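You operate a simulated robot arm through the tools that you are given. There is no shell and no other tool. Be economical: measure what you need, move in short steps, check, and stop when the job is done.

You run a simulated robot arm. Do the job below in one go: nothing can be reset, and whatever is moved stays where it is left.

TASK
Swap the black roller in the line for the blue one from the holder.
Fine: the line is switched off; pull its red latch out and push it in again; the black roller goes in the empty holder seat.

The check looks at the end state, three seconds after you hand in, the way a careful person would. Anything else that was tipped, shoved, dropped, spilled or broken makes it a failure.

THE ROBOT
A 7-joint arm with a two-finger parallel gripper, fixed in place. Base frame: the origin is at the foot of the arm, x ahead of it, y to its left, z up. Readings come in m, rad, newtons and seconds.
With the tool pointing down near the work surface it reaches from about 0.18 to 0.68 m from the base axis. Its first joint turns from -1.152 to 1.152 rad. Payload 2.4 kg.
The TCP is the grasp point between the finger pads, 0.03 m short of the fingertips. In the tool frame z runs along the fingers and y along their closing line. The gripper opens to 0.094 m. The fingers are 0.028 m wide and 0.01 m thick; the gripper's body (0.05 by 0.096 m) begins 0.055 m behind the TCP.
Orientation is that of the tool frame in the base frame, as [roll, pitch, yaw] about the fixed x, y, z axes, in that order (R = Rz(yaw) Ry(pitch) Rx(roll)). With the fingers straight down and closing along the base's y, the tool's x points along the base's -x, its y along +y and its z along -z.

THE INTERFACE
- The arm moves only by the tool arm_command. Its argument "commands" is a list that holds one entry, the list of rows, each a list of 6 numbers: the shift along the base's x, y, z in m, then the turn, a rotation vector about the base's x, y, z in degrees. In form: [[[dx, dy, dz, rx, ry, rz], ...]]. A call has 1 to 20 rows; each row shifts and turns the commanded pose from where the row before left it. "jaw" is the opening, from 0 (shut) to 1 (fully open), set as the call begins (left out, the last holds). Each row takes 0.2 s and may step no farther than 0.05 m and 0.15 rad from the row before; otherwise, or with a gripper value out of range, the whole call is refused. A pose out of reach is approached as far as the arm can. The call stops where the force on the tool passes 70 N (or 10 N more than at its start, if that is more) or the arm is blocked; 0.2 s more then pass. The fingers move at their own pace (about 0.153 m/s each) and stop on an object; they squeeze with about 23 N. The grip force told is the motor's: it shows also when the fingers shut on nothing. Time passes only in rows, and 0.2 s behind the last, so rows that do not move let the fingers close. It gives the time, the measured TCP pose, the force on the tool (base axes), the opening and the grip force at its end, in the units of the frame above (readings bear some noise), with the torque about the TCP (base axes, N m) and any sound that the robot's microphone picked up.
- Cameras (640 x 400 px; columns grow to the right, rows downward): "scene" is fixed at [0.0157, 0.4785, 1.4248]; the picture's right is [-0.86, -0.52, 0.00], its down [-0.44, 0.72, -0.54] and it looks along [0.28, -0.46, -0.84] (base axes); focal length 334 px, centre (320, 200). "wrist" rides on the gripper at [0.076, 0.014, -0.103] in the tool frame; the picture's right is [-0.18, 0.98, 0.00], its down [-0.75, -0.14, -0.64] and it looks along [-0.63, -0.12, 0.77] (tool axes); focal length 243 px, centre (320, 200). There is no depth. A picture from a camera that has moved, and an enlarged one, comes with that camera's place and axes in the base frame and with its lens. The place of the scene camera against the robot may be out by one fixed shift of up to 0.012 m in any direction.
- camera(camera): a new picture of that camera. The clock stands still meanwhile.
- close_up(camera, box): a new picture of the part [left, top, right, bottom] of that camera's present view, enlarged. The clock stands still meanwhile.
- close_job(): hands the job in; it is judged then, once.

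Go step by step. Nothing tells you positions but the pictures and the camera data: compare them with the known pose of the tool, close in by small moves and look again before you grip or let go. The budget is 120 turns and 64 pictures, counting those below and the enlarged ones. Unless the task says otherwise, let go and move clear before handing in, and close with one line.

The tools are called as a command line: name --argument value ..., lists and objects as JSON in quotes. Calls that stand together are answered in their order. arm_command: Moves the arm, as the interface text tells. Its arguments: {"type":"object","properties":{"commands":{"type":"array","items":{"type":"array","items":{"type":"array","items":{"type":"number"}}}},"jaw":{"type":"number"}},"required":["commands"]} The other tools are called the same way: camera (camera) takes a picture; close_up (camera, box) takes an enlarged picture of a part of a camera's view; close_job () hands the job in.

At the start:

```text
t: 0.0
tcp_pos: [0.3995, 0.0088, 0.9448]
orientation: [3.141, 0.001, -3.141]
ft_force: [0.1, -1.1, -0.4]
moment: [-0.01, -0.01, 0.0]
width: 0.0938
grasp_force: 0.0
```

scene: 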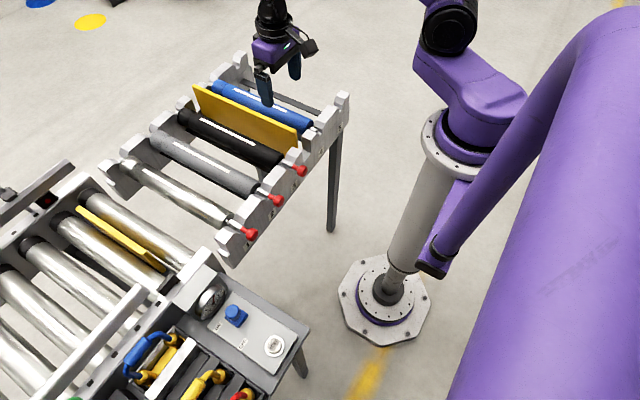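
wrist: 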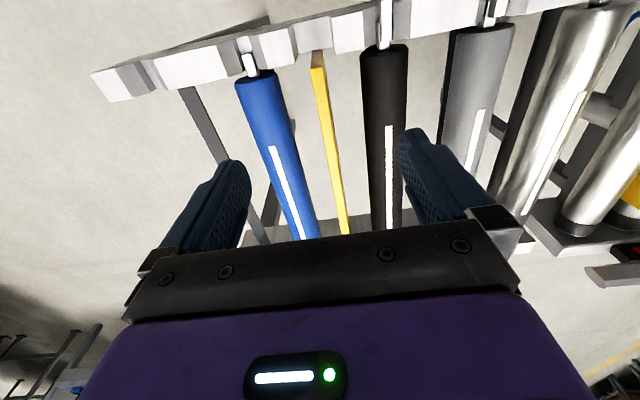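

I see a frame with blue, black, grey and steel rollers, with a yellow plate between blue and black. I'll enlarge the pictures to see the latches and seats.

close_up --camera "scene" --box '[160, 40, 360, 165]'

close_up --camera "scene" --box '[90, 120, 330, 270]'

close_up --camera "wrist" --box '[80, 0, 640, 240]'

```text
3.20 times, centred on (260, 102) of scene
camera zoom: at [0.0157, 0.4785, 1.4248], right [-0.86, -0.52, 0.0], down [-0.44, 0.72, -0.54], along [0.28, -0.46, -0.84], focal length 1067 px, centre (512, 512)
```

zoom: 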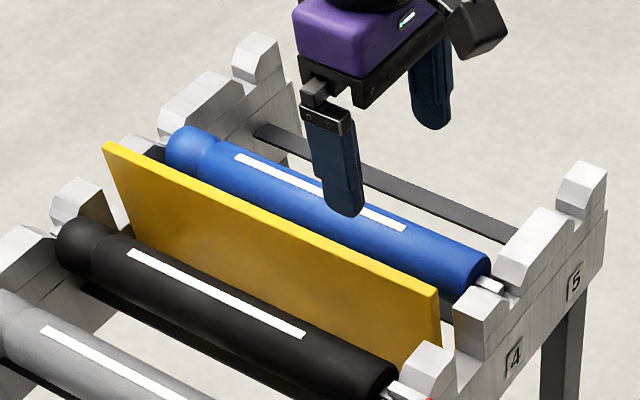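

```text
2.67 times, centred on (210, 195) of scene
camera zoom: at [0.0157, 0.4785, 1.4248], right [-0.86, -0.52, 0.0], down [-0.44, 0.72, -0.54], along [0.28, -0.46, -0.84], focal length 890 px, centre (613, 213)
```

zoom: 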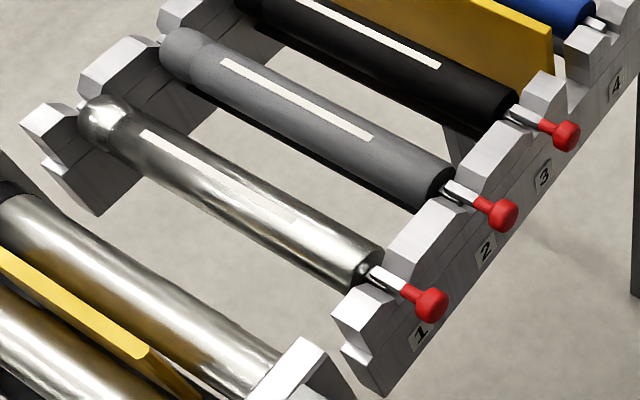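

```text
1.14 times, centred on (360, 120) of wrist
camera zoom: at [0.3233, 0.0232, 1.048], right [0.18, 0.98, 0.0], down [0.75, -0.14, 0.64], along [0.63, -0.12, -0.77], focal length 277 px, centre (274, 291)
```

zoom: 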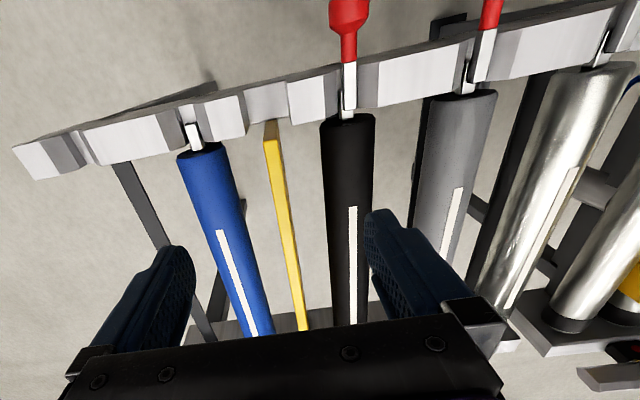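

Triangulated, the rollers are at z≈0.79 and run along x from about 0.37 to 0.68. Black (seat 3) is at y≈0.075, the plate at y≈0.01, blue (seat 4) at y≈-0.05, and seat 5 beyond it is empty. I'll move back toward the black roller's latch for a better look.

arm_command --commands '[[[-0.04, 0.02, 0, 0, 0, 0], [-0.04, 0.02, 0, 0, 0, 0], [-0.04, 0.02, 0, 0, 0, 0], [0, 0, 0, 0, 0, 0]]]' --jaw 0.6

camera --camera "wrist"

camera --camera "scene"

```text
t: 1.0
tcp_pos: [0.2765, 0.0671, 0.9465]
orientation: [-3.14, 0.003, 3.141]
ft_force: [0.8, 0.2, 0.4]
moment: [-0.02, 0.01, -0.02]
width: 0.0566
grasp_force: 0.0
```

```text
58 pictures are left
camera wrist: at [0.1996, 0.0809, 1.0488], right [0.19, 0.98, 0.0], down [0.75, -0.14, 0.64], along [0.63, -0.12, -0.77], focal length 243 px, centre (320, 200)
```

wrist: 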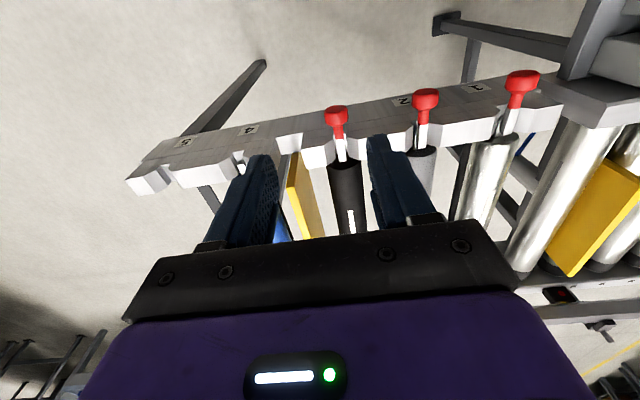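

```text
57 pictures are left
```

scene: 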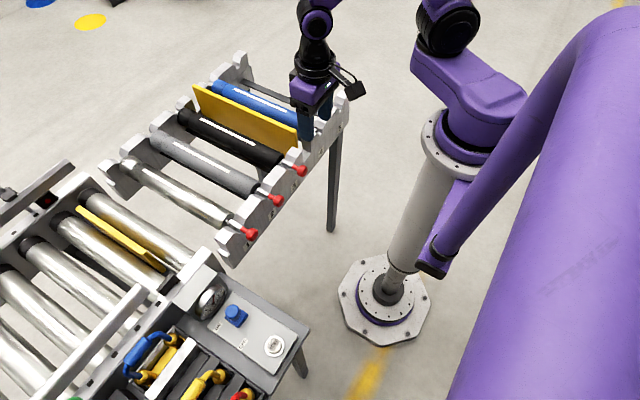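

close_up --camera "wrist" --box '[280, 60, 480, 185]'

close_up --camera "scene" --box '[240, 80, 360, 220]'

```text
3.20 times, centred on (380, 122) of wrist
camera zoom: at [0.1996, 0.0809, 1.0488], right [0.19, 0.98, 0.0], down [0.75, -0.14, 0.64], along [0.63, -0.12, -0.77], focal length 776 px, centre (128, 448)
```

zoom: 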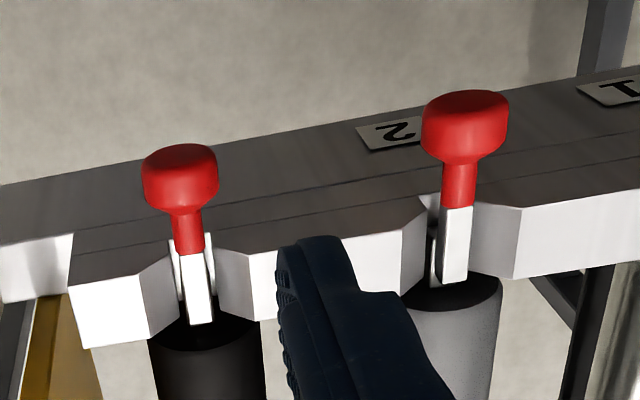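

```text
2.86 times, centred on (300, 150) of scene
camera zoom: at [0.0157, 0.4785, 1.4248], right [-0.86, -0.52, 0.0], down [-0.44, 0.72, -0.54], along [0.28, -0.46, -0.84], focal length 953 px, centre (377, 343)
```

zoom: 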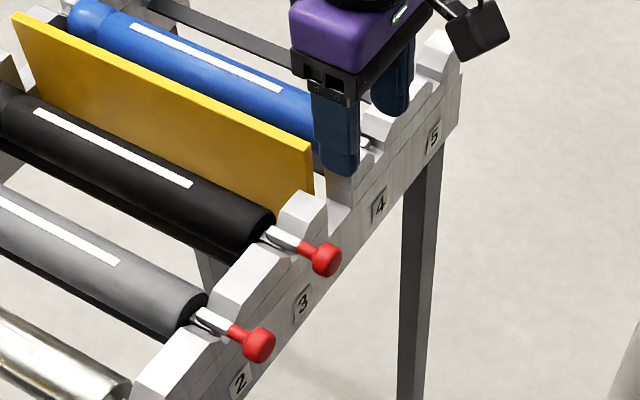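

The knob of latch 3 comes out at about (0.301, 0.079, 0.785), with a head about 25 mm across. The rail's outer face is at x≈0.326. I'll hover above the knob and check.

arm_command --commands '[[[0.012, 0.006, -0.03, 0, 0, 0], [0.011, 0.0065, -0.03, 0, 0, 0], [0, 0, -0.03, 0, 0, 0], [0, 0, -0.015, 0, 0, 0], [0, 0, 0, 0, 0, 0]]]'

camera --camera "wrist"

close_up --camera "scene" --box '[240, 80, 360, 220]'

```text
t: 2.2
tcp_pos: [0.3041, 0.0787, 0.8412]
orientation: [3.14, 0.002, 3.139]
ft_force: [0.7, 0.3, -0.2]
moment: [-0.01, 0.02, 0.0]
width: 0.0561
grasp_force: 0.0
```

```text
54 pictures are left
camera wrist: at [0.2275, 0.0939, 0.944], right [0.18, 0.98, 0.0], down [0.75, -0.14, 0.64], along [0.63, -0.12, -0.77], focal length 243 px, centre (320, 200)
```

wrist: 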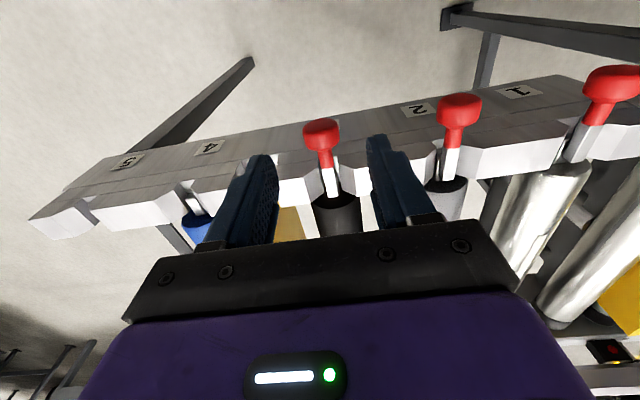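

```text
2.86 times, centred on (300, 150) of scene
camera zoom: at [0.0157, 0.4785, 1.4248], right [-0.86, -0.52, 0.0], down [-0.44, 0.72, -0.54], along [0.28, -0.46, -0.84], focal length 953 px, centre (377, 343)
```

zoom: 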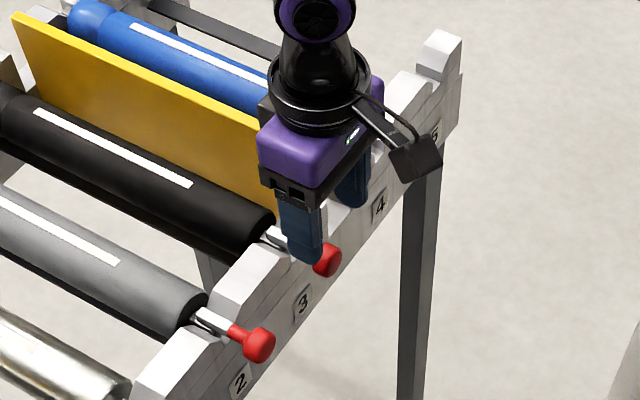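

The knob is centred between the fingers in y, at roughly x 0.303 and z 0.777. I'll lower around it.

arm_command --commands '[[[-0.002, 0.001, -0.02, 0, 0, 0], [0, 0, -0.02, 0, 0, 0], [0, 0, -0.02, 0, 0, 0], [0, 0, 0, 0, 0, 0]]]'

camera --camera "wrist"

close_up --camera "scene" --box '[260, 120, 340, 190]'

```text
t: 3.2
tcp_pos: [0.3025, 0.0815, 0.7821]
orientation: [3.141, 0.0, -3.141]
ft_force: [0.6, -0.5, -0.1]
moment: [-0.01, 0.02, 0.0]
width: 0.0564
grasp_force: 0.1
```

```text
52 pictures are left
camera wrist: at [0.2259, 0.0957, 0.8839], right [0.18, 0.98, 0.0], down [0.75, -0.14, 0.64], along [0.63, -0.12, -0.77], focal length 243 px, centre (320, 200)
```

wrist: 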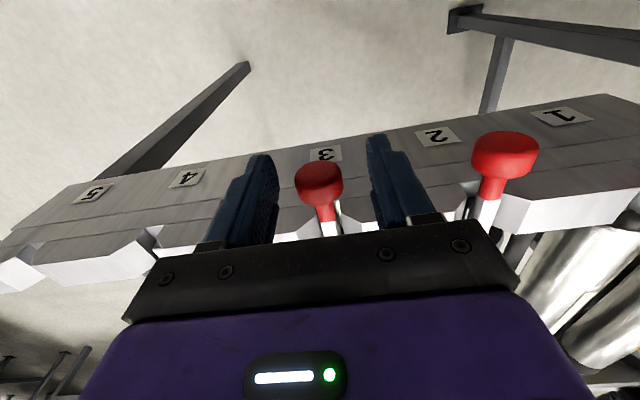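

```text
5.71 times, centred on (300, 155) of scene
camera zoom: at [0.0157, 0.4785, 1.4248], right [-0.86, -0.52, 0.0], down [-0.44, 0.72, -0.54], along [0.28, -0.46, -0.84], focal length 1906 px, centre (434, 457)
```

zoom: 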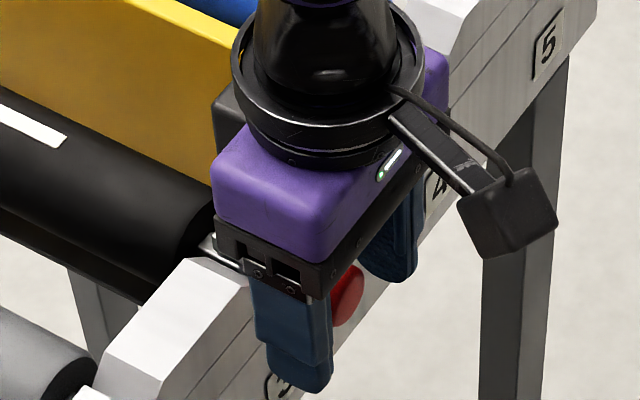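

The knob is between the fingers, slightly forward toward -x. I'll shift a few mm and close gently.

arm_command --commands '[[[-0.005, -0.0005, 0.003, 0, 0, 0], [0, 0, 0, 0, 0, 0]]]'

arm_command --commands '[[[0, 0, 0, 0, 0, 0], [0, 0, 0, 0, 0, 0], [0, 0, 0, 0, 0, 0]]]' --jaw 0

camera --camera "wrist"

```text
t: 3.8
tcp_pos: [0.2962, 0.0808, 0.7849]
orientation: [3.141, 0.003, -3.141]
ft_force: [0.0, 0.3, -0.6]
moment: [0.0, 0.0, 0.0]
width: 0.0563
grasp_force: 0.0
```

```text
t: 4.6
tcp_pos: [0.2949, 0.0803, 0.7855]
orientation: [-3.141, -0.001, 3.137]
ft_force: [1.9, -18.8, 2.4]
moment: [-0.34, 0.03, -0.27]
width: 0.0273
grasp_force: 44.7
```

```text
50 pictures are left
camera wrist: at [0.2198, 0.0949, 0.8875], right [0.19, 0.98, 0.0], down [0.75, -0.14, 0.64], along [0.63, -0.12, -0.77], focal length 243 px, centre (320, 200)
```

wrist: 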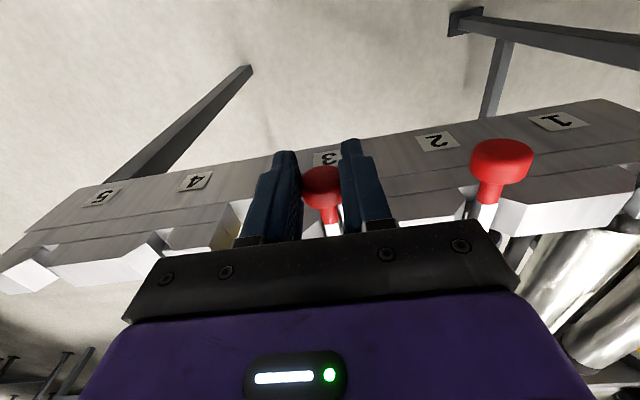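

The knob is gripped at 27 mm, but with a sideways load. I'll nudge 1 mm to relieve it.

arm_command --commands '[[[0, -0.001, 0, 0, 0, 0], [0, 0, 0, 0, 0, 0]]]'

```text
t: 5.2
tcp_pos: [0.2955, 0.08, 0.7844]
orientation: [-3.141, 0.002, 3.141]
ft_force: [0.5, -20.9, 30.3]
moment: [-0.44, -0.47, -0.26]
width: 0.0268
grasp_force: 44.7
```

arm_command --commands '[[[0, 0.002, 0, 0, 0, 0], [0, 0, 0, 0, 0, 0]]]'

close_up --camera "wrist" --box '[220, 120, 420, 245]'

```text
t: 5.8
tcp_pos: [0.2961, 0.0797, 0.7827]
orientation: [-3.139, -0.005, 3.134]
ft_force: [3.3, -34.8, 17.2]
moment: [-0.66, -1.23, -0.5]
width: 0.0271
grasp_force: 44.8
```

```text
3.20 times, centred on (320, 182) of wrist
camera zoom: at [0.2196, 0.0952, 0.8867], right [0.19, 0.98, 0.0], down [0.75, -0.14, 0.64], along [0.63, -0.12, -0.77], focal length 776 px, centre (320, 256)
```

zoom: 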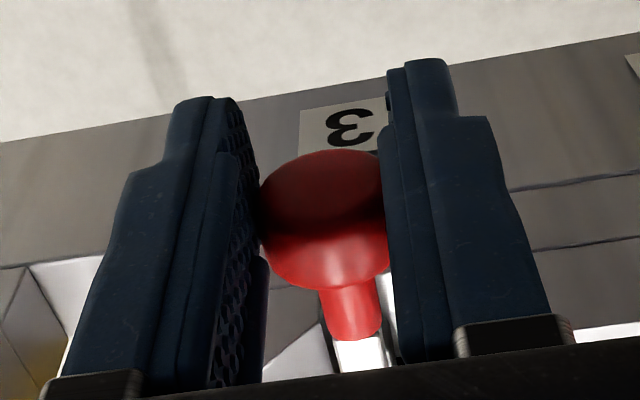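

The fingers are loaded toward -y, so the knob centre is near y≈0.079. I'll shift the commanded y by -3.5 mm.

arm_command --commands '[[[0, -0.0035, 0, 0, 0, 0], [0, 0, 0, 0, 0, 0]]]'

```text
t: 6.4
tcp_pos: [0.2962, 0.0802, 0.7834]
orientation: [3.141, -0.001, -3.138]
ft_force: [0.4, -17.9, 14.8]
moment: [-0.35, 0.83, -0.14]
width: 0.0266
grasp_force: 45.2
```

The load is lower. I'll pull the latch out toward -x in small steps.

arm_command --commands '[[[-0.004, 0, 0, 0, 0, 0], [-0.004, 0, 0, 0, 0, 0], [-0.004, 0, 0, 0, 0, 0], [0, 0, 0, 0, 0, 0]]]'

close_up --camera "wrist" --box '[220, 120, 420, 245]'

```text
t: 7.4
tcp_pos: [0.2855, 0.0794, 0.7835]
orientation: [3.141, 0.002, 3.14]
ft_force: [0.7, -15.7, 0.2]
moment: [-0.26, -0.41, -0.43]
width: 0.0268
grasp_force: 45.2
```

```text
3.20 times, centred on (320, 182) of wrist
camera zoom: at [0.2082, 0.0943, 0.8862], right [0.18, 0.98, 0.0], down [0.75, -0.14, 0.64], along [0.63, -0.12, -0.77], focal length 776 px, centre (320, 256)
```

zoom: 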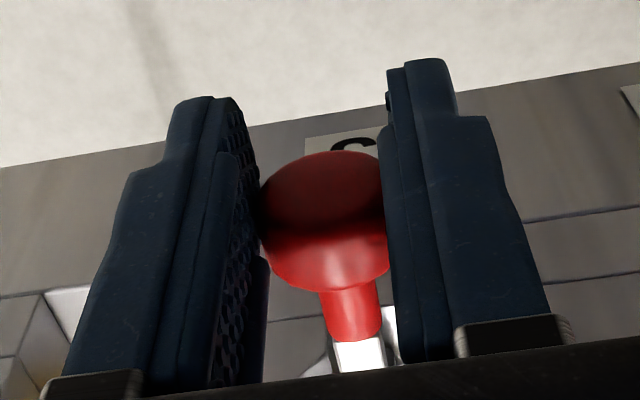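

The knob is moving with the gripper. I'll keep pulling until it reaches a stop.

arm_command --commands '[[[-0.004, 0, 0, 0, 0, 0], [-0.004, 0, 0, 0, 0, 0], [-0.004, 0, 0, 0, 0, 0], [-0.004, 0, 0, 0, 0, 0], [0, 0, 0, 0, 0, 0]]]'

close_up --camera "scene" --box '[260, 120, 340, 190]'

camera --camera "wrist"

```text
t: 8.6
tcp_pos: [0.2702, 0.0792, 0.7827]
orientation: [3.139, 0.005, 3.14]
ft_force: [19.4, -15.5, 4.3]
moment: [-0.22, -0.51, -0.17]
width: 0.0256
grasp_force: 45.1
```

```text
5.71 times, centred on (300, 155) of scene
camera zoom: at [0.0161, 0.4781, 1.4249], right [-0.86, -0.52, 0.0], down [-0.44, 0.72, -0.54], along [0.28, -0.46, -0.84], focal length 1906 px, centre (434, 457)
```

zoom: 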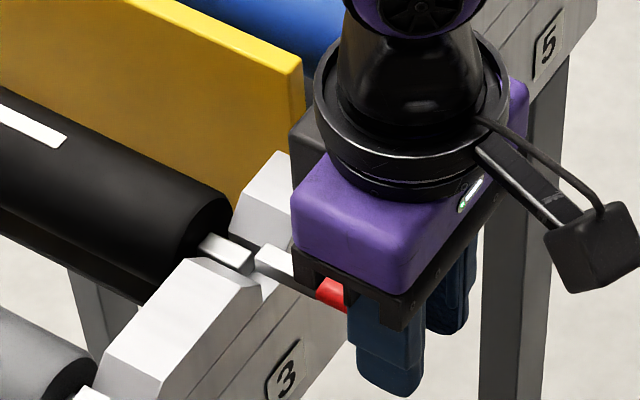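

```text
46 pictures are left
camera wrist: at [0.1919, 0.094, 0.8857], right [0.19, 0.98, 0.0], down [0.75, -0.14, 0.65], along [0.64, -0.12, -0.76], focal length 243 px, centre (320, 200)
```

wrist: 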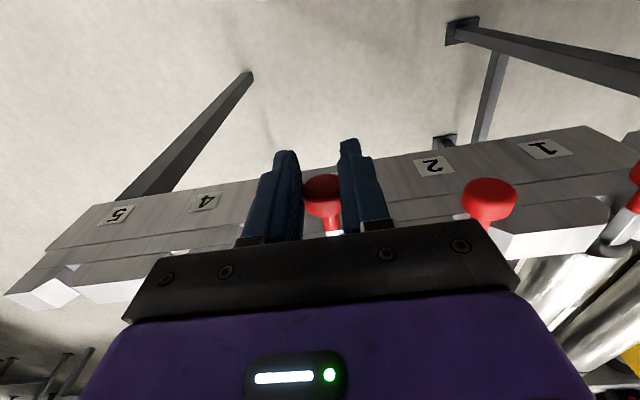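

The latch has hit its stop after about 26 mm, and the axle is uncovered. I'll let go, rise clear and check that it stays out.

arm_command --commands '[[[0.001, 0, 0, 0, 0, 0], [0, 0, 0, 0, 0, 0], [0, 0, 0, 0, 0, 0]]]' --jaw 0.6

arm_command --commands '[[[0, 0, 0.03, 0, 0, 0], [0, 0, 0.04, 0, 0, 0], [0, 0, 0.04, 0, 0, 0], [0, 0, 0.04, 0, 0, 0], [0, 0, 0, 0, 0, 0]]]'

close_up --camera "wrist" --box '[240, 40, 440, 165]'

close_up --camera "scene" --box '[260, 120, 340, 190]'

```text
t: 9.4
tcp_pos: [0.269, 0.0783, 0.783]
orientation: [3.141, 0.001, 3.141]
ft_force: [-0.5, 0.8, 0.5]
moment: [0.0, 0.02, -0.01]
width: 0.0566
grasp_force: 0.1
```

```text
t: 10.6
tcp_pos: [0.2712, 0.0792, 0.9305]
orientation: [-3.141, 0.003, 3.141]
ft_force: [-0.5, -0.7, 0.2]
moment: [-0.03, -0.01, 0.0]
width: 0.0564
grasp_force: 0.1
```

```text
3.20 times, centred on (340, 102) of wrist
camera zoom: at [0.1934, 0.0935, 1.0332], right [0.18, 0.98, 0.0], down [0.75, -0.14, 0.64], along [0.63, -0.12, -0.77], focal length 776 px, centre (256, 512)
```

zoom: 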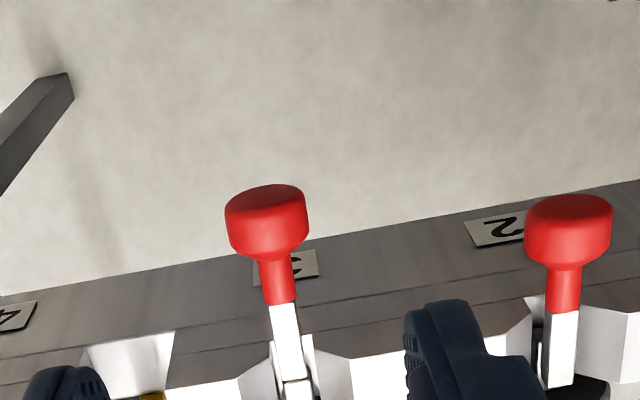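

```text
5.71 times, centred on (300, 155) of scene
camera zoom: at [0.0157, 0.4784, 1.4248], right [-0.86, -0.52, 0.0], down [-0.44, 0.72, -0.54], along [0.28, -0.46, -0.84], focal length 1906 px, centre (434, 457)
```

zoom: 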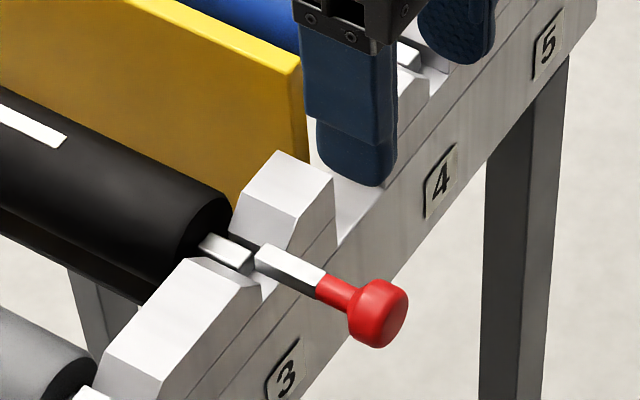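

The latch stays out on its own. Next I'll move above the middle of the black roller to find its axis and both ends.

arm_command --commands '[[[0.045, 0, 0.005, 0, 0, 0], [0.045, 0, 0.005, 0, 0, 0], [0.045, 0, 0.005, 0, 0, 0], [0.045, 0, 0, 0, 0, 0], [0.045, 0, 0, 0, 0, 0], [0, 0, 0, 0, 0, 0]]]' --jaw 0.72

camera --camera "wrist"

camera --camera "scene"

```text
t: 12.0
tcp_pos: [0.4938, 0.0812, 0.9487]
orientation: [3.14, 0.002, -3.141]
ft_force: [0.0, 0.6, 0.0]
moment: [-0.02, 0.0, -0.01]
width: 0.0677
grasp_force: 0.1
```

```text
43 pictures are left
camera wrist: at [0.4176, 0.0947, 1.0507], right [0.18, 0.98, 0.0], down [0.75, -0.14, 0.64], along [0.63, -0.12, -0.77], focal length 243 px, centre (320, 200)
```

wrist: 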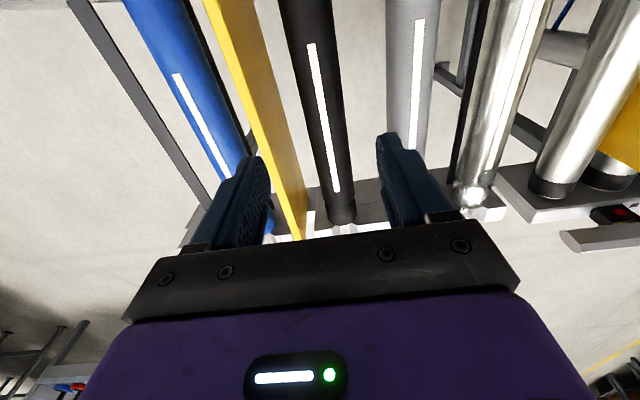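

```text
42 pictures are left
```

scene: 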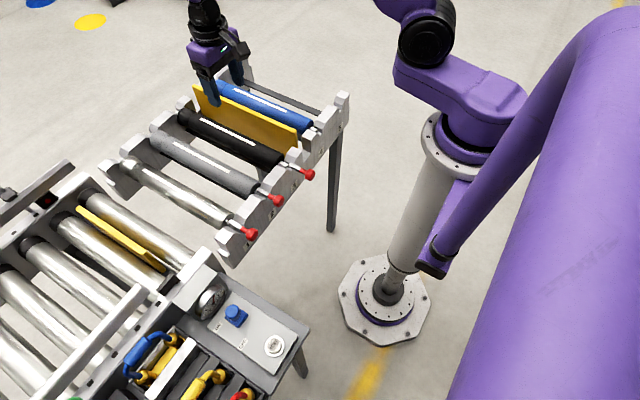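

The black roller's axis is along x at y≈0.080, with its middle at x≈0.51 and its top at z≈0.79–0.80. I'll lower toward it and look again.

arm_command --commands '[[[0.005, 0, -0.04, 0, 0, 0], [0.008, 0, -0.04, 0, 0, 0], [0, 0, -0.03, 0, 0, 0], [0, 0, 0, 0, 0, 0]]]'

camera --camera "wrist"

close_up --camera "scene" --box '[160, 60, 320, 180]'

```text
t: 13.0
tcp_pos: [0.5073, 0.0816, 0.84]
orientation: [-3.141, 0.002, -3.14]
ft_force: [-0.2, 0.3, 0.0]
moment: [0.02, 0.0, 0.0]
width: 0.0679
grasp_force: 0.2
```

```text
41 pictures are left
camera wrist: at [0.4301, 0.0962, 0.9419], right [0.18, 0.98, 0.0], down [0.75, -0.14, 0.64], along [0.63, -0.12, -0.77], focal length 243 px, centre (320, 200)
```

wrist: 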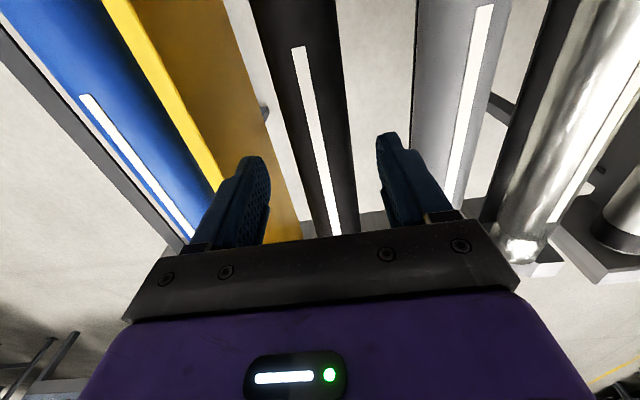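

```text
3.33 times, centred on (240, 120) of scene
camera zoom: at [0.0157, 0.4785, 1.4248], right [-0.86, -0.52, 0.0], down [-0.44, 0.72, -0.54], along [0.28, -0.46, -0.84], focal length 1112 px, centre (587, 467)
```

zoom: 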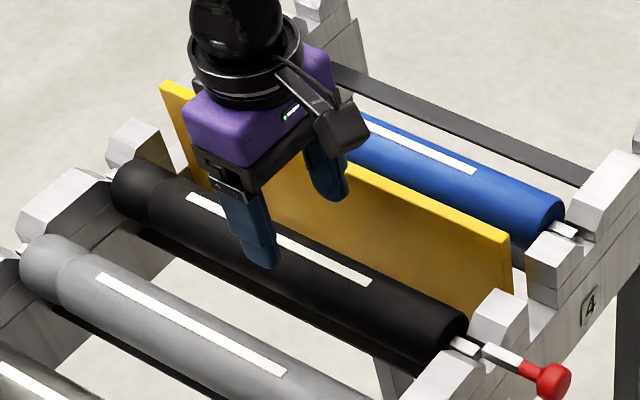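

The fingers straddle the black roller with clearance on both sides. I'll go down, centre at x≈0.516 and close.

arm_command --commands '[[[0.009, -0.0005, -0.025, 0, 0, 0], [0, 0, -0.025, 0, 0, 0], [0, 0, -0.02, 0, 0, 0], [0, 0, 0, 0, 0, 0]]]'

camera --camera "wrist"

```text
t: 14.0
tcp_pos: [0.5136, 0.0804, 0.7692]
orientation: [3.141, 0.003, 3.14]
ft_force: [0.1, -0.2, 0.4]
moment: [0.0, -0.01, 0.04]
width: 0.0678
grasp_force: 0.1
```

```text
39 pictures are left
camera wrist: at [0.4373, 0.0939, 0.8719], right [0.18, 0.98, 0.0], down [0.75, -0.14, 0.64], along [0.63, -0.12, -0.77], focal length 243 px, centre (320, 200)
```

wrist: 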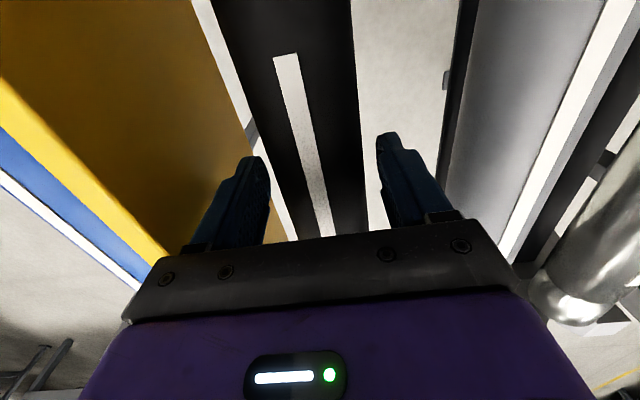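

The fingers are either side of the black roller at its mid-height. I'll close the gripper.

arm_command --commands '[[[0, 0, 0, 0, 0, 0], [0, 0, 0, 0, 0, 0], [0, 0, 0, 0, 0, 0]]]' --jaw 0

```text
t: 14.8
tcp_pos: [0.5135, 0.0804, 0.7689]
orientation: [3.141, 0.003, -3.141]
ft_force: [-0.4, 1.9, -0.8]
moment: [0.04, -0.1, 0.18]
width: 0.0494
grasp_force: 22.9
```

The grip is well centred, and the roller is 49 mm across. I'll lift a little and read the moment.

arm_command --commands '[[[0, 0, 0.004, 0, 0, 0], [0, 0, 0.004, 0, 0, 0], [0, 0, 0.004, 0, 0, 0], [0, 0, 0, 0, 0, 0]]]'

close_up --camera "scene" --box '[160, 60, 320, 180]'

```text
t: 15.8
tcp_pos: [0.5154, 0.0794, 0.7795]
orientation: [3.141, 0.002, 3.141]
ft_force: [0.3, 0.4, -5.9]
moment: [0.0, 0.17, 0.01]
width: 0.0494
grasp_force: 22.6
```

```text
3.33 times, centred on (240, 120) of scene
camera zoom: at [0.0158, 0.4785, 1.4248], right [-0.86, -0.52, 0.0], down [-0.44, 0.72, -0.54], along [0.28, -0.46, -0.84], focal length 1112 px, centre (587, 467)
```

zoom: 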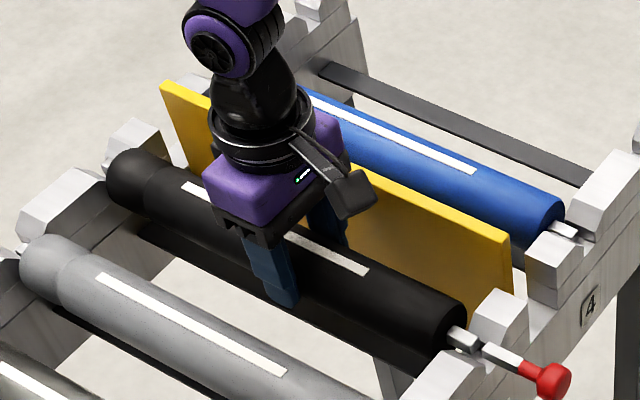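

The roller lifts freely and weighs about 0.6 kg, but the moment says its centre is further out, near x≈0.535 (which matches the stripe's middle). I'll set it back and regrip 20 mm further out.

arm_command --commands '[[[0, 0, -0.004, 0, 0, 0], [0, 0, -0.004, 0, 0, 0], [0, 0, -0.004, 0, 0, 0], [0, 0, 0, 0, 0, 0]]]'

arm_command --commands '[[[0, 0, 0, 0, 0, 0], [0, 0, 0, 0, 0, 0], [0.01, 0, 0, 0, 0, 0], [0.011, 0, 0, 0, 0, 0], [0, 0, 0, 0, 0, 0]]]' --jaw 0.72

arm_command --commands '[[[0, 0, 0, 0, 0, 0], [0, 0, 0, 0, 0, 0], [0, 0, 0, 0, 0, 0]]]' --jaw 0

arm_command --commands '[[[0, 0, 0.004, 0, 0, 0], [0, 0, 0.004, 0, 0, 0], [0, 0, 0.004, 0, 0, 0], [0, 0, 0, 0, 0, 0]]]'

```text
t: 16.8
tcp_pos: [0.515, 0.0792, 0.7688]
orientation: [-3.141, 0.002, 3.14]
ft_force: [-7.7, -2.0, 22.0]
moment: [-0.04, 0.3, 0.2]
width: 0.0494
grasp_force: 22.4
```

```text
t: 18.0
tcp_pos: [0.5371, 0.0795, 0.7679]
orientation: [3.141, 0.002, 3.141]
ft_force: [-0.4, -0.8, 0.0]
moment: [-0.01, 0.01, 0.0]
width: 0.0678
grasp_force: 0.0
```

```text
t: 18.8
tcp_pos: [0.5378, 0.0789, 0.7683]
orientation: [3.141, 0.001, 3.14]
ft_force: [0.7, -1.6, -0.7]
moment: [-0.04, 0.0, 0.05]
width: 0.0495
grasp_force: 22.4
```

```text
t: 19.8
tcp_pos: [0.5369, 0.0795, 0.7794]
orientation: [3.14, 0.002, 3.14]
ft_force: [0.5, 0.3, -5.3]
moment: [-0.03, 0.02, -0.02]
width: 0.0491
grasp_force: 22.7
```

The new grip is balanced, with almost no moment. I want an accurate position for empty seat 5 first, so I'll set black back in its seat and look with a free hand.

arm_command --commands '[[[0, 0, -0.004, 0, 0, 0], [0, 0, -0.004, 0, 0, 0], [0, 0, -0.0035, 0, 0, 0], [0, 0, 0, 0, 0, 0]]]'

arm_command --commands '[[[0, 0, 0, 0, 0, 0], [0, 0, 0, 0, 0, 0], [0, 0, 0.04, 0, 0, 0], [0, 0, 0.04, 0, 0, 0], [0, 0, 0.04, 0, 0, 0], [0, -0.04, 0.04, 0, 0, 0], [0, -0.04, 0.02, 0, 0, 0], [0, -0.04, 0, 0, 0, 0], [0, -0.04, 0, 0, 0, 0], [0, -0.045, 0, 0, 0, 0], [0, 0, 0, 0, 0, 0]]]' --jaw 0.72

camera --camera "wrist"

camera --camera "scene"

```text
t: 20.8
tcp_pos: [0.5353, 0.0803, 0.7689]
orientation: [-3.142, 0.003, -3.14]
ft_force: [0.8, -0.4, -5.3]
moment: [-0.03, 0.03, 0.02]
width: 0.0495
grasp_force: 23.0
```

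```text
refused: row 6 steps farther than a row can; nothing moved
```

```text
37 pictures are left
camera wrist: at [0.4602, 0.0933, 0.8714], right [0.18, 0.98, 0.0], down [0.75, -0.14, 0.64], along [0.63, -0.12, -0.77], focal length 243 px, centre (320, 200)
```

wrist: 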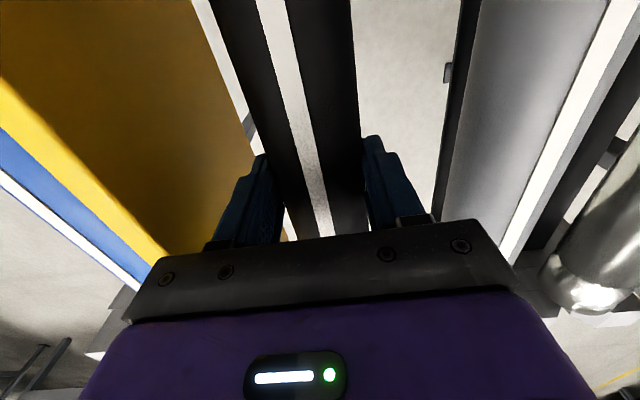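

```text
36 pictures are left
```

scene: 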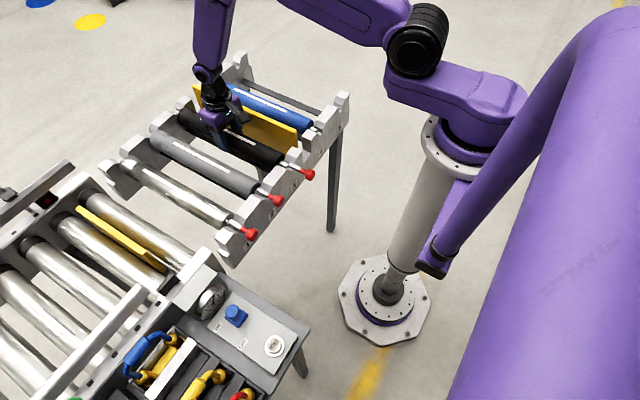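

The call was refused because one step was too long, and nothing moved. The roller still hangs a hair above its seat, so I'll lower it 1 mm, release and go look.

arm_command --commands '[[[0, 0, -0.001, 0, 0, 0], [0, 0, 0, 0, 0, 0]]]'

arm_command --commands '[[[0, 0, 0, 0, 0, 0], [0, 0, 0, 0, 0, 0], [0, 0, 0.04, 0, 0, 0], [0, 0, 0.04, 0, 0, 0], [0, 0, 0.04, 0, 0, 0], [0, -0.03, 0.03, 0, 0, 0], [0, -0.045, 0.01, 0, 0, 0], [0, -0.045, 0, 0, 0, 0], [0, -0.045, 0, 0, 0, 0], [0, -0.04, 0, 0, 0, 0], [0, 0, 0, 0, 0, 0]]]' --jaw 0.72

camera --camera "wrist"

```text
t: 21.4
tcp_pos: [0.5366, 0.0787, 0.7686]
orientation: [3.141, 0.001, 3.14]
ft_force: [-5.7, -3.3, 18.0]
moment: [-0.23, 0.39, 0.09]
width: 0.0493
grasp_force: 23.4
```

```text
t: 23.8
tcp_pos: [0.5386, -0.1257, 0.9294]
orientation: [3.141, 0.004, 3.141]
ft_force: [-0.8, -0.6, 0.7]
moment: [0.04, -0.02, 0.01]
width: 0.0676
grasp_force: 0.1
```

```text
35 pictures are left
camera wrist: at [0.4626, -0.1119, 1.0328], right [0.18, 0.98, 0.0], down [0.75, -0.14, 0.64], along [0.63, -0.12, -0.77], focal length 243 px, centre (320, 200)
```

wrist: 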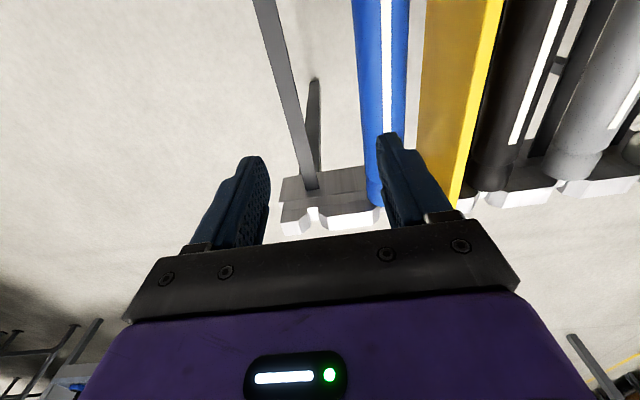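

Seat 5's far notch is now in view, just left of the blue roller. I'll enlarge it, then step back to see the near notch.

close_up --camera "wrist" --box '[250, 150, 410, 250]'

arm_command --commands '[[[-0.045, 0, 0, 0, 0, 0], [-0.045, 0, 0, 0, 0, 0], [-0.045, 0, 0, 0, 0, 0], [-0.045, 0, 0, 0, 0, 0], [-0.045, 0, 0, 0, 0, 0], [-0.03, 0, 0, 0, 0, 0], [0, 0, 0, 0, 0, 0]]]'

camera --camera "wrist"

close_up --camera "scene" --box '[200, 40, 360, 170]'

```text
4.00 times, centred on (330, 200) of wrist
camera zoom: at [0.4626, -0.1119, 1.0328], right [0.18, 0.98, 0.0], down [0.75, -0.14, 0.64], along [0.63, -0.12, -0.77], focal length 970 px, centre (280, 200)
```

zoom: 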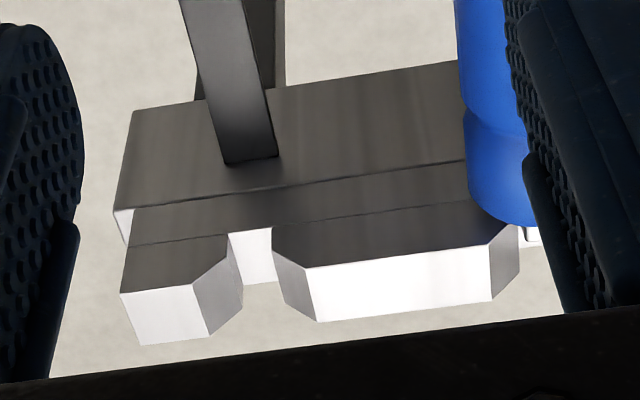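

```text
t: 25.4
tcp_pos: [0.282, -0.1242, 0.9309]
orientation: [-3.142, 0.003, -3.14]
ft_force: [-0.5, -0.4, 0.5]
moment: [0.05, -0.02, 0.0]
width: 0.0678
grasp_force: 0.2
out of reach, approached as far as the arm can: row 5
```

```text
33 pictures are left
camera wrist: at [0.205, -0.1091, 1.0335], right [0.18, 0.98, 0.0], down [0.75, -0.14, 0.64], along [0.63, -0.12, -0.77], focal length 243 px, centre (320, 200)
```

wrist: 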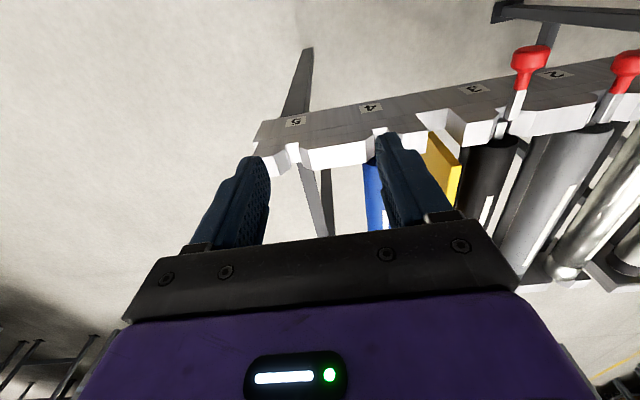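

```text
3.08 times, centred on (280, 105) of scene
camera zoom: at [0.0156, 0.4785, 1.4248], right [-0.86, -0.52, 0.0], down [-0.44, 0.72, -0.54], along [0.28, -0.46, -0.84], focal length 1026 px, centre (443, 492)
```

zoom: 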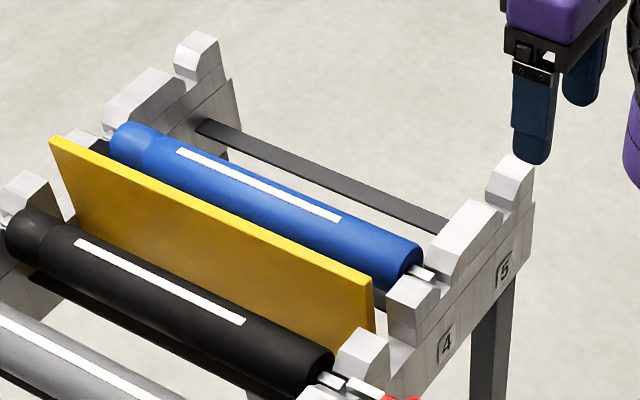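

Comparing against the black seat's centred view, seat 5 is at about y≈-0.17 and blue at about y≈-0.066. I'll centre on seat 5 to confirm.

arm_command --commands '[[[0, -0.045, 0, 0, 0, 0], [0, 0, 0, 0, 0, 0]]]'

close_up --camera "wrist" --box '[240, 40, 440, 165]'

```text
t: 26.0
tcp_pos: [0.2813, -0.1704, 0.9304]
orientation: [-3.141, 0.003, -3.14]
ft_force: [-0.1, -0.1, 0.1]
moment: [-0.01, 0.02, 0.0]
width: 0.0679
grasp_force: 0.1
```

```text
3.20 times, centred on (340, 102) of wrist
camera zoom: at [0.2041, -0.1566, 1.0331], right [0.18, 0.98, 0.0], down [0.75, -0.14, 0.64], along [0.63, -0.12, -0.77], focal length 776 px, centre (256, 512)
```

zoom: 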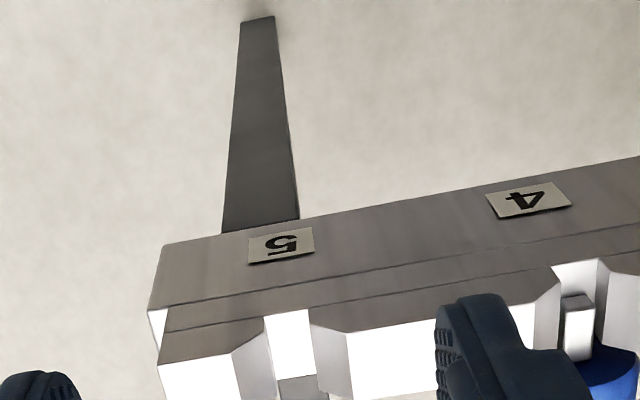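

Seat 5 is nearly centred here, at y≈-0.170. For accurate relative positions I'll take same-pose zooms of slots 5, 4 and 3, shifting only in y.

close_up --camera "wrist" --box '[290, 110, 370, 160]'

arm_command --commands '[[[0, 0.035, 0, 0, 0, 0], [0, 0.035, 0, 0, 0, 0], [0, 0.035, 0, 0, 0, 0], [0, 0, 0, 0, 0, 0]]]'

close_up --camera "wrist" --box '[290, 110, 370, 160]'

arm_command --commands '[[[0, 0.048, 0, 0, 0, 0], [0, 0.048, 0, 0, 0, 0], [0, 0.049, 0, 0, 0, 0], [0, 0, 0, 0, 0, 0]]]'

close_up --camera "wrist" --box '[290, 110, 370, 160]'

```text
8.00 times, centred on (330, 135) of wrist
camera zoom: at [0.2041, -0.1566, 1.0331], right [0.18, 0.98, 0.0], down [0.75, -0.14, 0.64], along [0.63, -0.12, -0.77], focal length 1941 px, centre (240, 720)
```

zoom: 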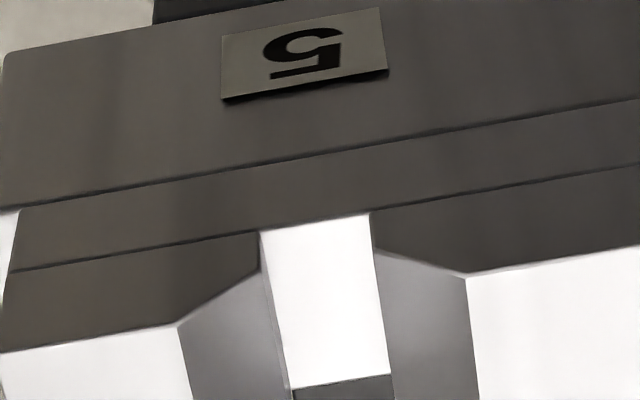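

```text
t: 27.0
tcp_pos: [0.2781, -0.0643, 0.9289]
orientation: [-3.141, 0.0, 3.139]
ft_force: [-0.2, 0.3, -0.7]
moment: [-0.01, -0.02, -0.03]
width: 0.0676
grasp_force: 0.1
```

```text
8.00 times, centred on (330, 135) of wrist
camera zoom: at [0.2023, -0.0495, 1.0315], right [0.19, 0.98, 0.0], down [0.75, -0.14, 0.64], along [0.63, -0.12, -0.77], focal length 1941 px, centre (240, 720)
```

zoom: 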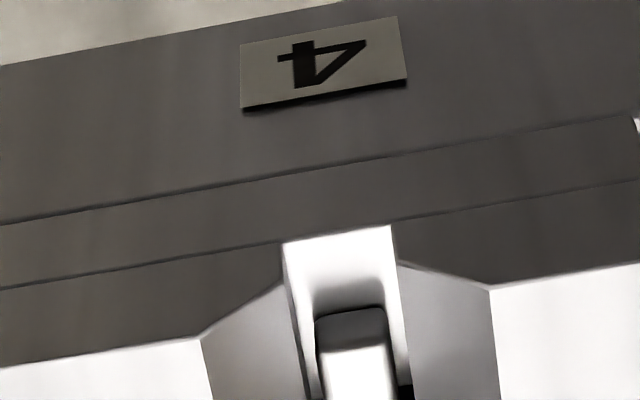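

```text
t: 28.0
tcp_pos: [0.2821, 0.0797, 0.9278]
orientation: [3.14, 0.002, 3.141]
ft_force: [-0.1, -1.0, -0.2]
moment: [0.0, 0.02, -0.02]
width: 0.0674
grasp_force: 0.1
```

```text
8.00 times, centred on (330, 135) of wrist
camera zoom: at [0.2056, 0.0938, 1.0312], right [0.19, 0.98, 0.0], down [0.75, -0.14, 0.64], along [0.63, -0.12, -0.77], focal length 1941 px, centre (240, 720)
```

zoom: 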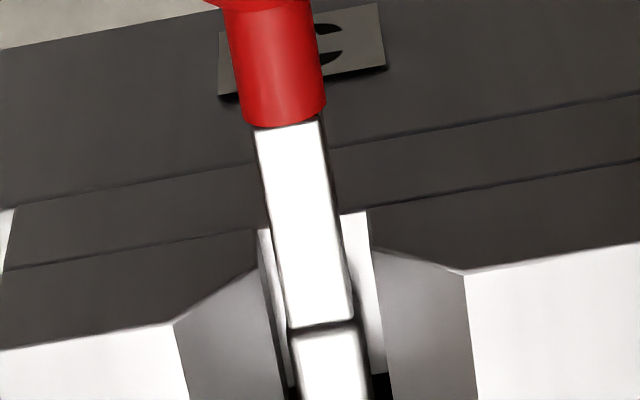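

The zooms give clean offsets: seat 5 is 0.250 m and seat 4 is 0.140 m in -y from seat 3. I'll return along the exact reverse path and grip black again.

arm_command --commands '[[[0.045, 0, 0, 0, 0, 0], [0.045, 0, 0, 0, 0, 0], [0.045, 0, 0, 0, 0, 0], [0.045, 0, 0, 0, 0, 0], [0.045, 0, 0, 0, 0, 0], [0.03, 0, 0, 0, 0, 0], [0, 0, -0.04, 0, 0, 0], [0, 0, -0.04, 0, 0, 0], [0, 0, -0.04, 0, 0, 0], [0, 0, -0.02, 0, 0, 0], [0, 0, -0.02, 0, 0, 0], [0, 0, 0, 0, 0, 0]]]'

arm_command --commands '[[[0, 0, 0, 0, 0, 0], [0, 0, 0, 0, 0, 0], [0, 0, 0, 0, 0, 0]]]' --jaw 0

```text
t: 30.6
tcp_pos: [0.5366, 0.0779, 0.7657]
orientation: [3.141, 0.003, 3.14]
ft_force: [0.8, 0.6, -0.8]
moment: [-0.02, -0.02, -0.01]
width: 0.0678
grasp_force: 0.1
```

```text
t: 31.4
tcp_pos: [0.5361, 0.0783, 0.7664]
orientation: [-3.141, 0.001, -3.139]
ft_force: [0.2, 4.6, 1.2]
moment: [0.12, -0.13, 0.16]
width: 0.0506
grasp_force: 22.5
```

Black is gripped. I'll lift it straight up to about z 0.93, clear of the plate.

arm_command --commands '[[[0, 0, 0.005, 0, 0, 0], [0, 0, 0.01, 0, 0, 0], [0, 0, 0.02, 0, 0, 0], [0, 0, 0.025, 0, 0, 0], [0, 0, 0.025, 0, 0, 0], [0, 0, 0.025, 0, 0, 0], [0, 0, 0.025, 0, 0, 0], [0, 0, 0.025, 0, 0, 0], [0, 0, 0, 0, 0, 0]]]'

camera --camera "scene"

```text
t: 33.4
tcp_pos: [0.5377, 0.0811, 0.9266]
orientation: [3.14, 0.001, 3.141]
ft_force: [0.1, -0.4, -4.9]
moment: [0.0, 0.07, 0.03]
width: 0.0507
grasp_force: 23.0
```

```text
27 pictures are left
```

scene: 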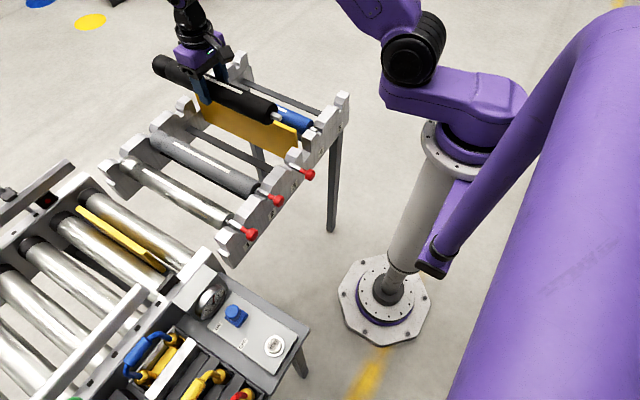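

Black is up and level. I'll carry it 0.250 m in -y, lower partway and look.

arm_command --commands '[[[0, -0.02, 0, 0, 0, 0], [0, -0.03, 0, 0, 0, 0], [0, -0.03, 0, 0, 0, 0], [0, -0.03, 0, 0, 0, 0], [0, -0.03, 0, 0, 0, 0], [0, -0.03, 0, 0, 0, 0], [0, -0.03, 0, 0, 0, 0], [0, -0.03, 0, 0, 0, 0], [0, -0.02, 0, 0, 0, 0], [0, 0, -0.03, 0, 0, 0], [0, 0, -0.03, 0, 0, 0], [0, 0, -0.03, 0, 0, 0], [0, 0, -0.02, 0, 0, 0], [0, 0, 0, 0, 0, 0]]]'

close_up --camera "scene" --box '[200, 40, 360, 160]'

camera --camera "wrist"

```text
t: 36.4
tcp_pos: [0.5385, -0.1714, 0.8167]
orientation: [-3.14, 0.002, 3.141]
ft_force: [-0.1, 0.2, -4.5]
moment: [0.0, -0.03, 0.02]
width: 0.0507
grasp_force: 23.4
```

```text
3.33 times, centred on (280, 100) of scene
camera zoom: at [0.0158, 0.4784, 1.4248], right [-0.86, -0.52, 0.0], down [-0.44, 0.72, -0.54], along [0.28, -0.46, -0.84], focal length 1112 px, centre (453, 533)
```

zoom: 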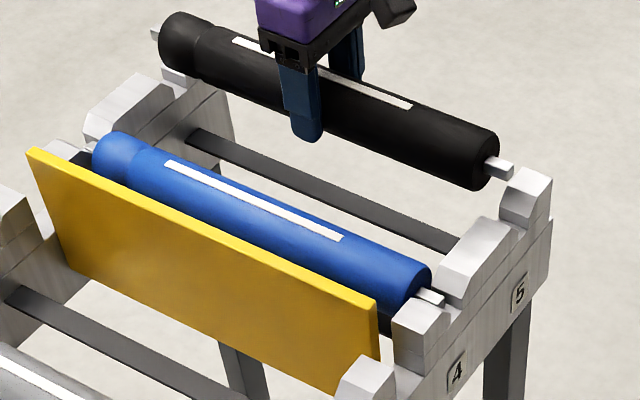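

```text
25 pictures are left
camera wrist: at [0.4614, -0.1578, 0.9203], right [0.18, 0.98, 0.0], down [0.75, -0.14, 0.64], along [0.63, -0.12, -0.77], focal length 243 px, centre (320, 200)
```

wrist: 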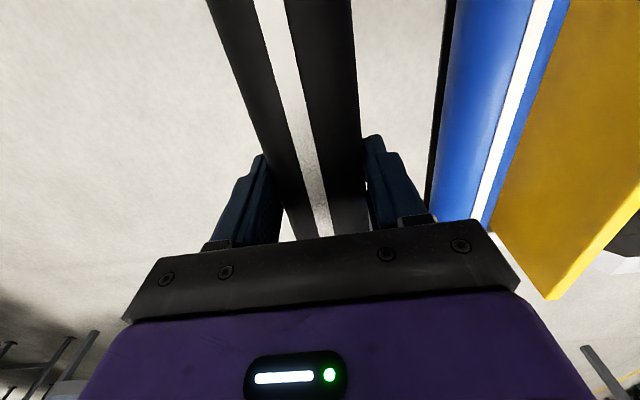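

Black hangs level above seat 5, its axle in line with the notch. I'll lower it to just above the seat.

arm_command --commands '[[[0, 0, -0.015, 0, 0, 0], [0, 0, -0.01, 0, 0, 0], [0, 0, -0.005, 0, 0, 0], [0, 0, 0, 0, 0, 0]]]'

close_up --camera "scene" --box '[280, 70, 360, 130]'

close_up --camera "scene" --box '[200, 30, 280, 90]'

```text
t: 37.4
tcp_pos: [0.5361, -0.1707, 0.7882]
orientation: [3.142, 0.001, -3.14]
ft_force: [-0.6, -0.1, -5.4]
moment: [0.02, 0.0, -0.01]
width: 0.051
grasp_force: 22.9
```

```text
6.67 times, centred on (320, 100) of scene
camera zoom: at [0.0158, 0.4784, 1.4248], right [-0.86, -0.52, 0.0], down [-0.44, 0.72, -0.54], along [0.28, -0.46, -0.84], focal length 2224 px, centre (320, 867)
```

zoom: 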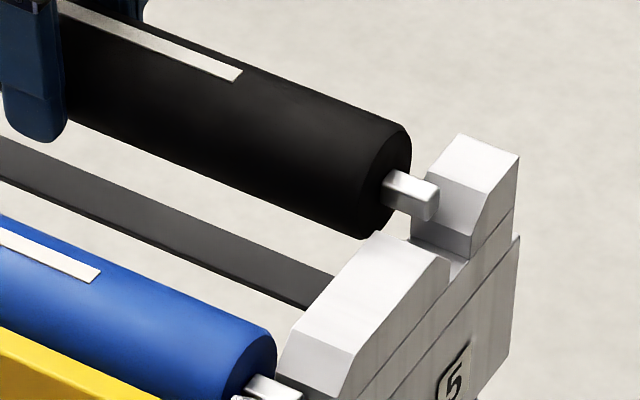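

```text
6.67 times, centred on (240, 60) of scene
camera zoom: at [0.0158, 0.4784, 1.4248], right [-0.86, -0.52, 0.0], down [-0.44, 0.72, -0.54], along [0.28, -0.46, -0.84], focal length 2224 px, centre (853, 1133)
```

zoom: 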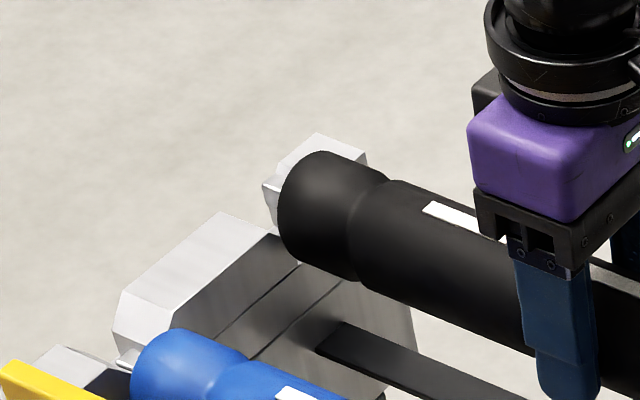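

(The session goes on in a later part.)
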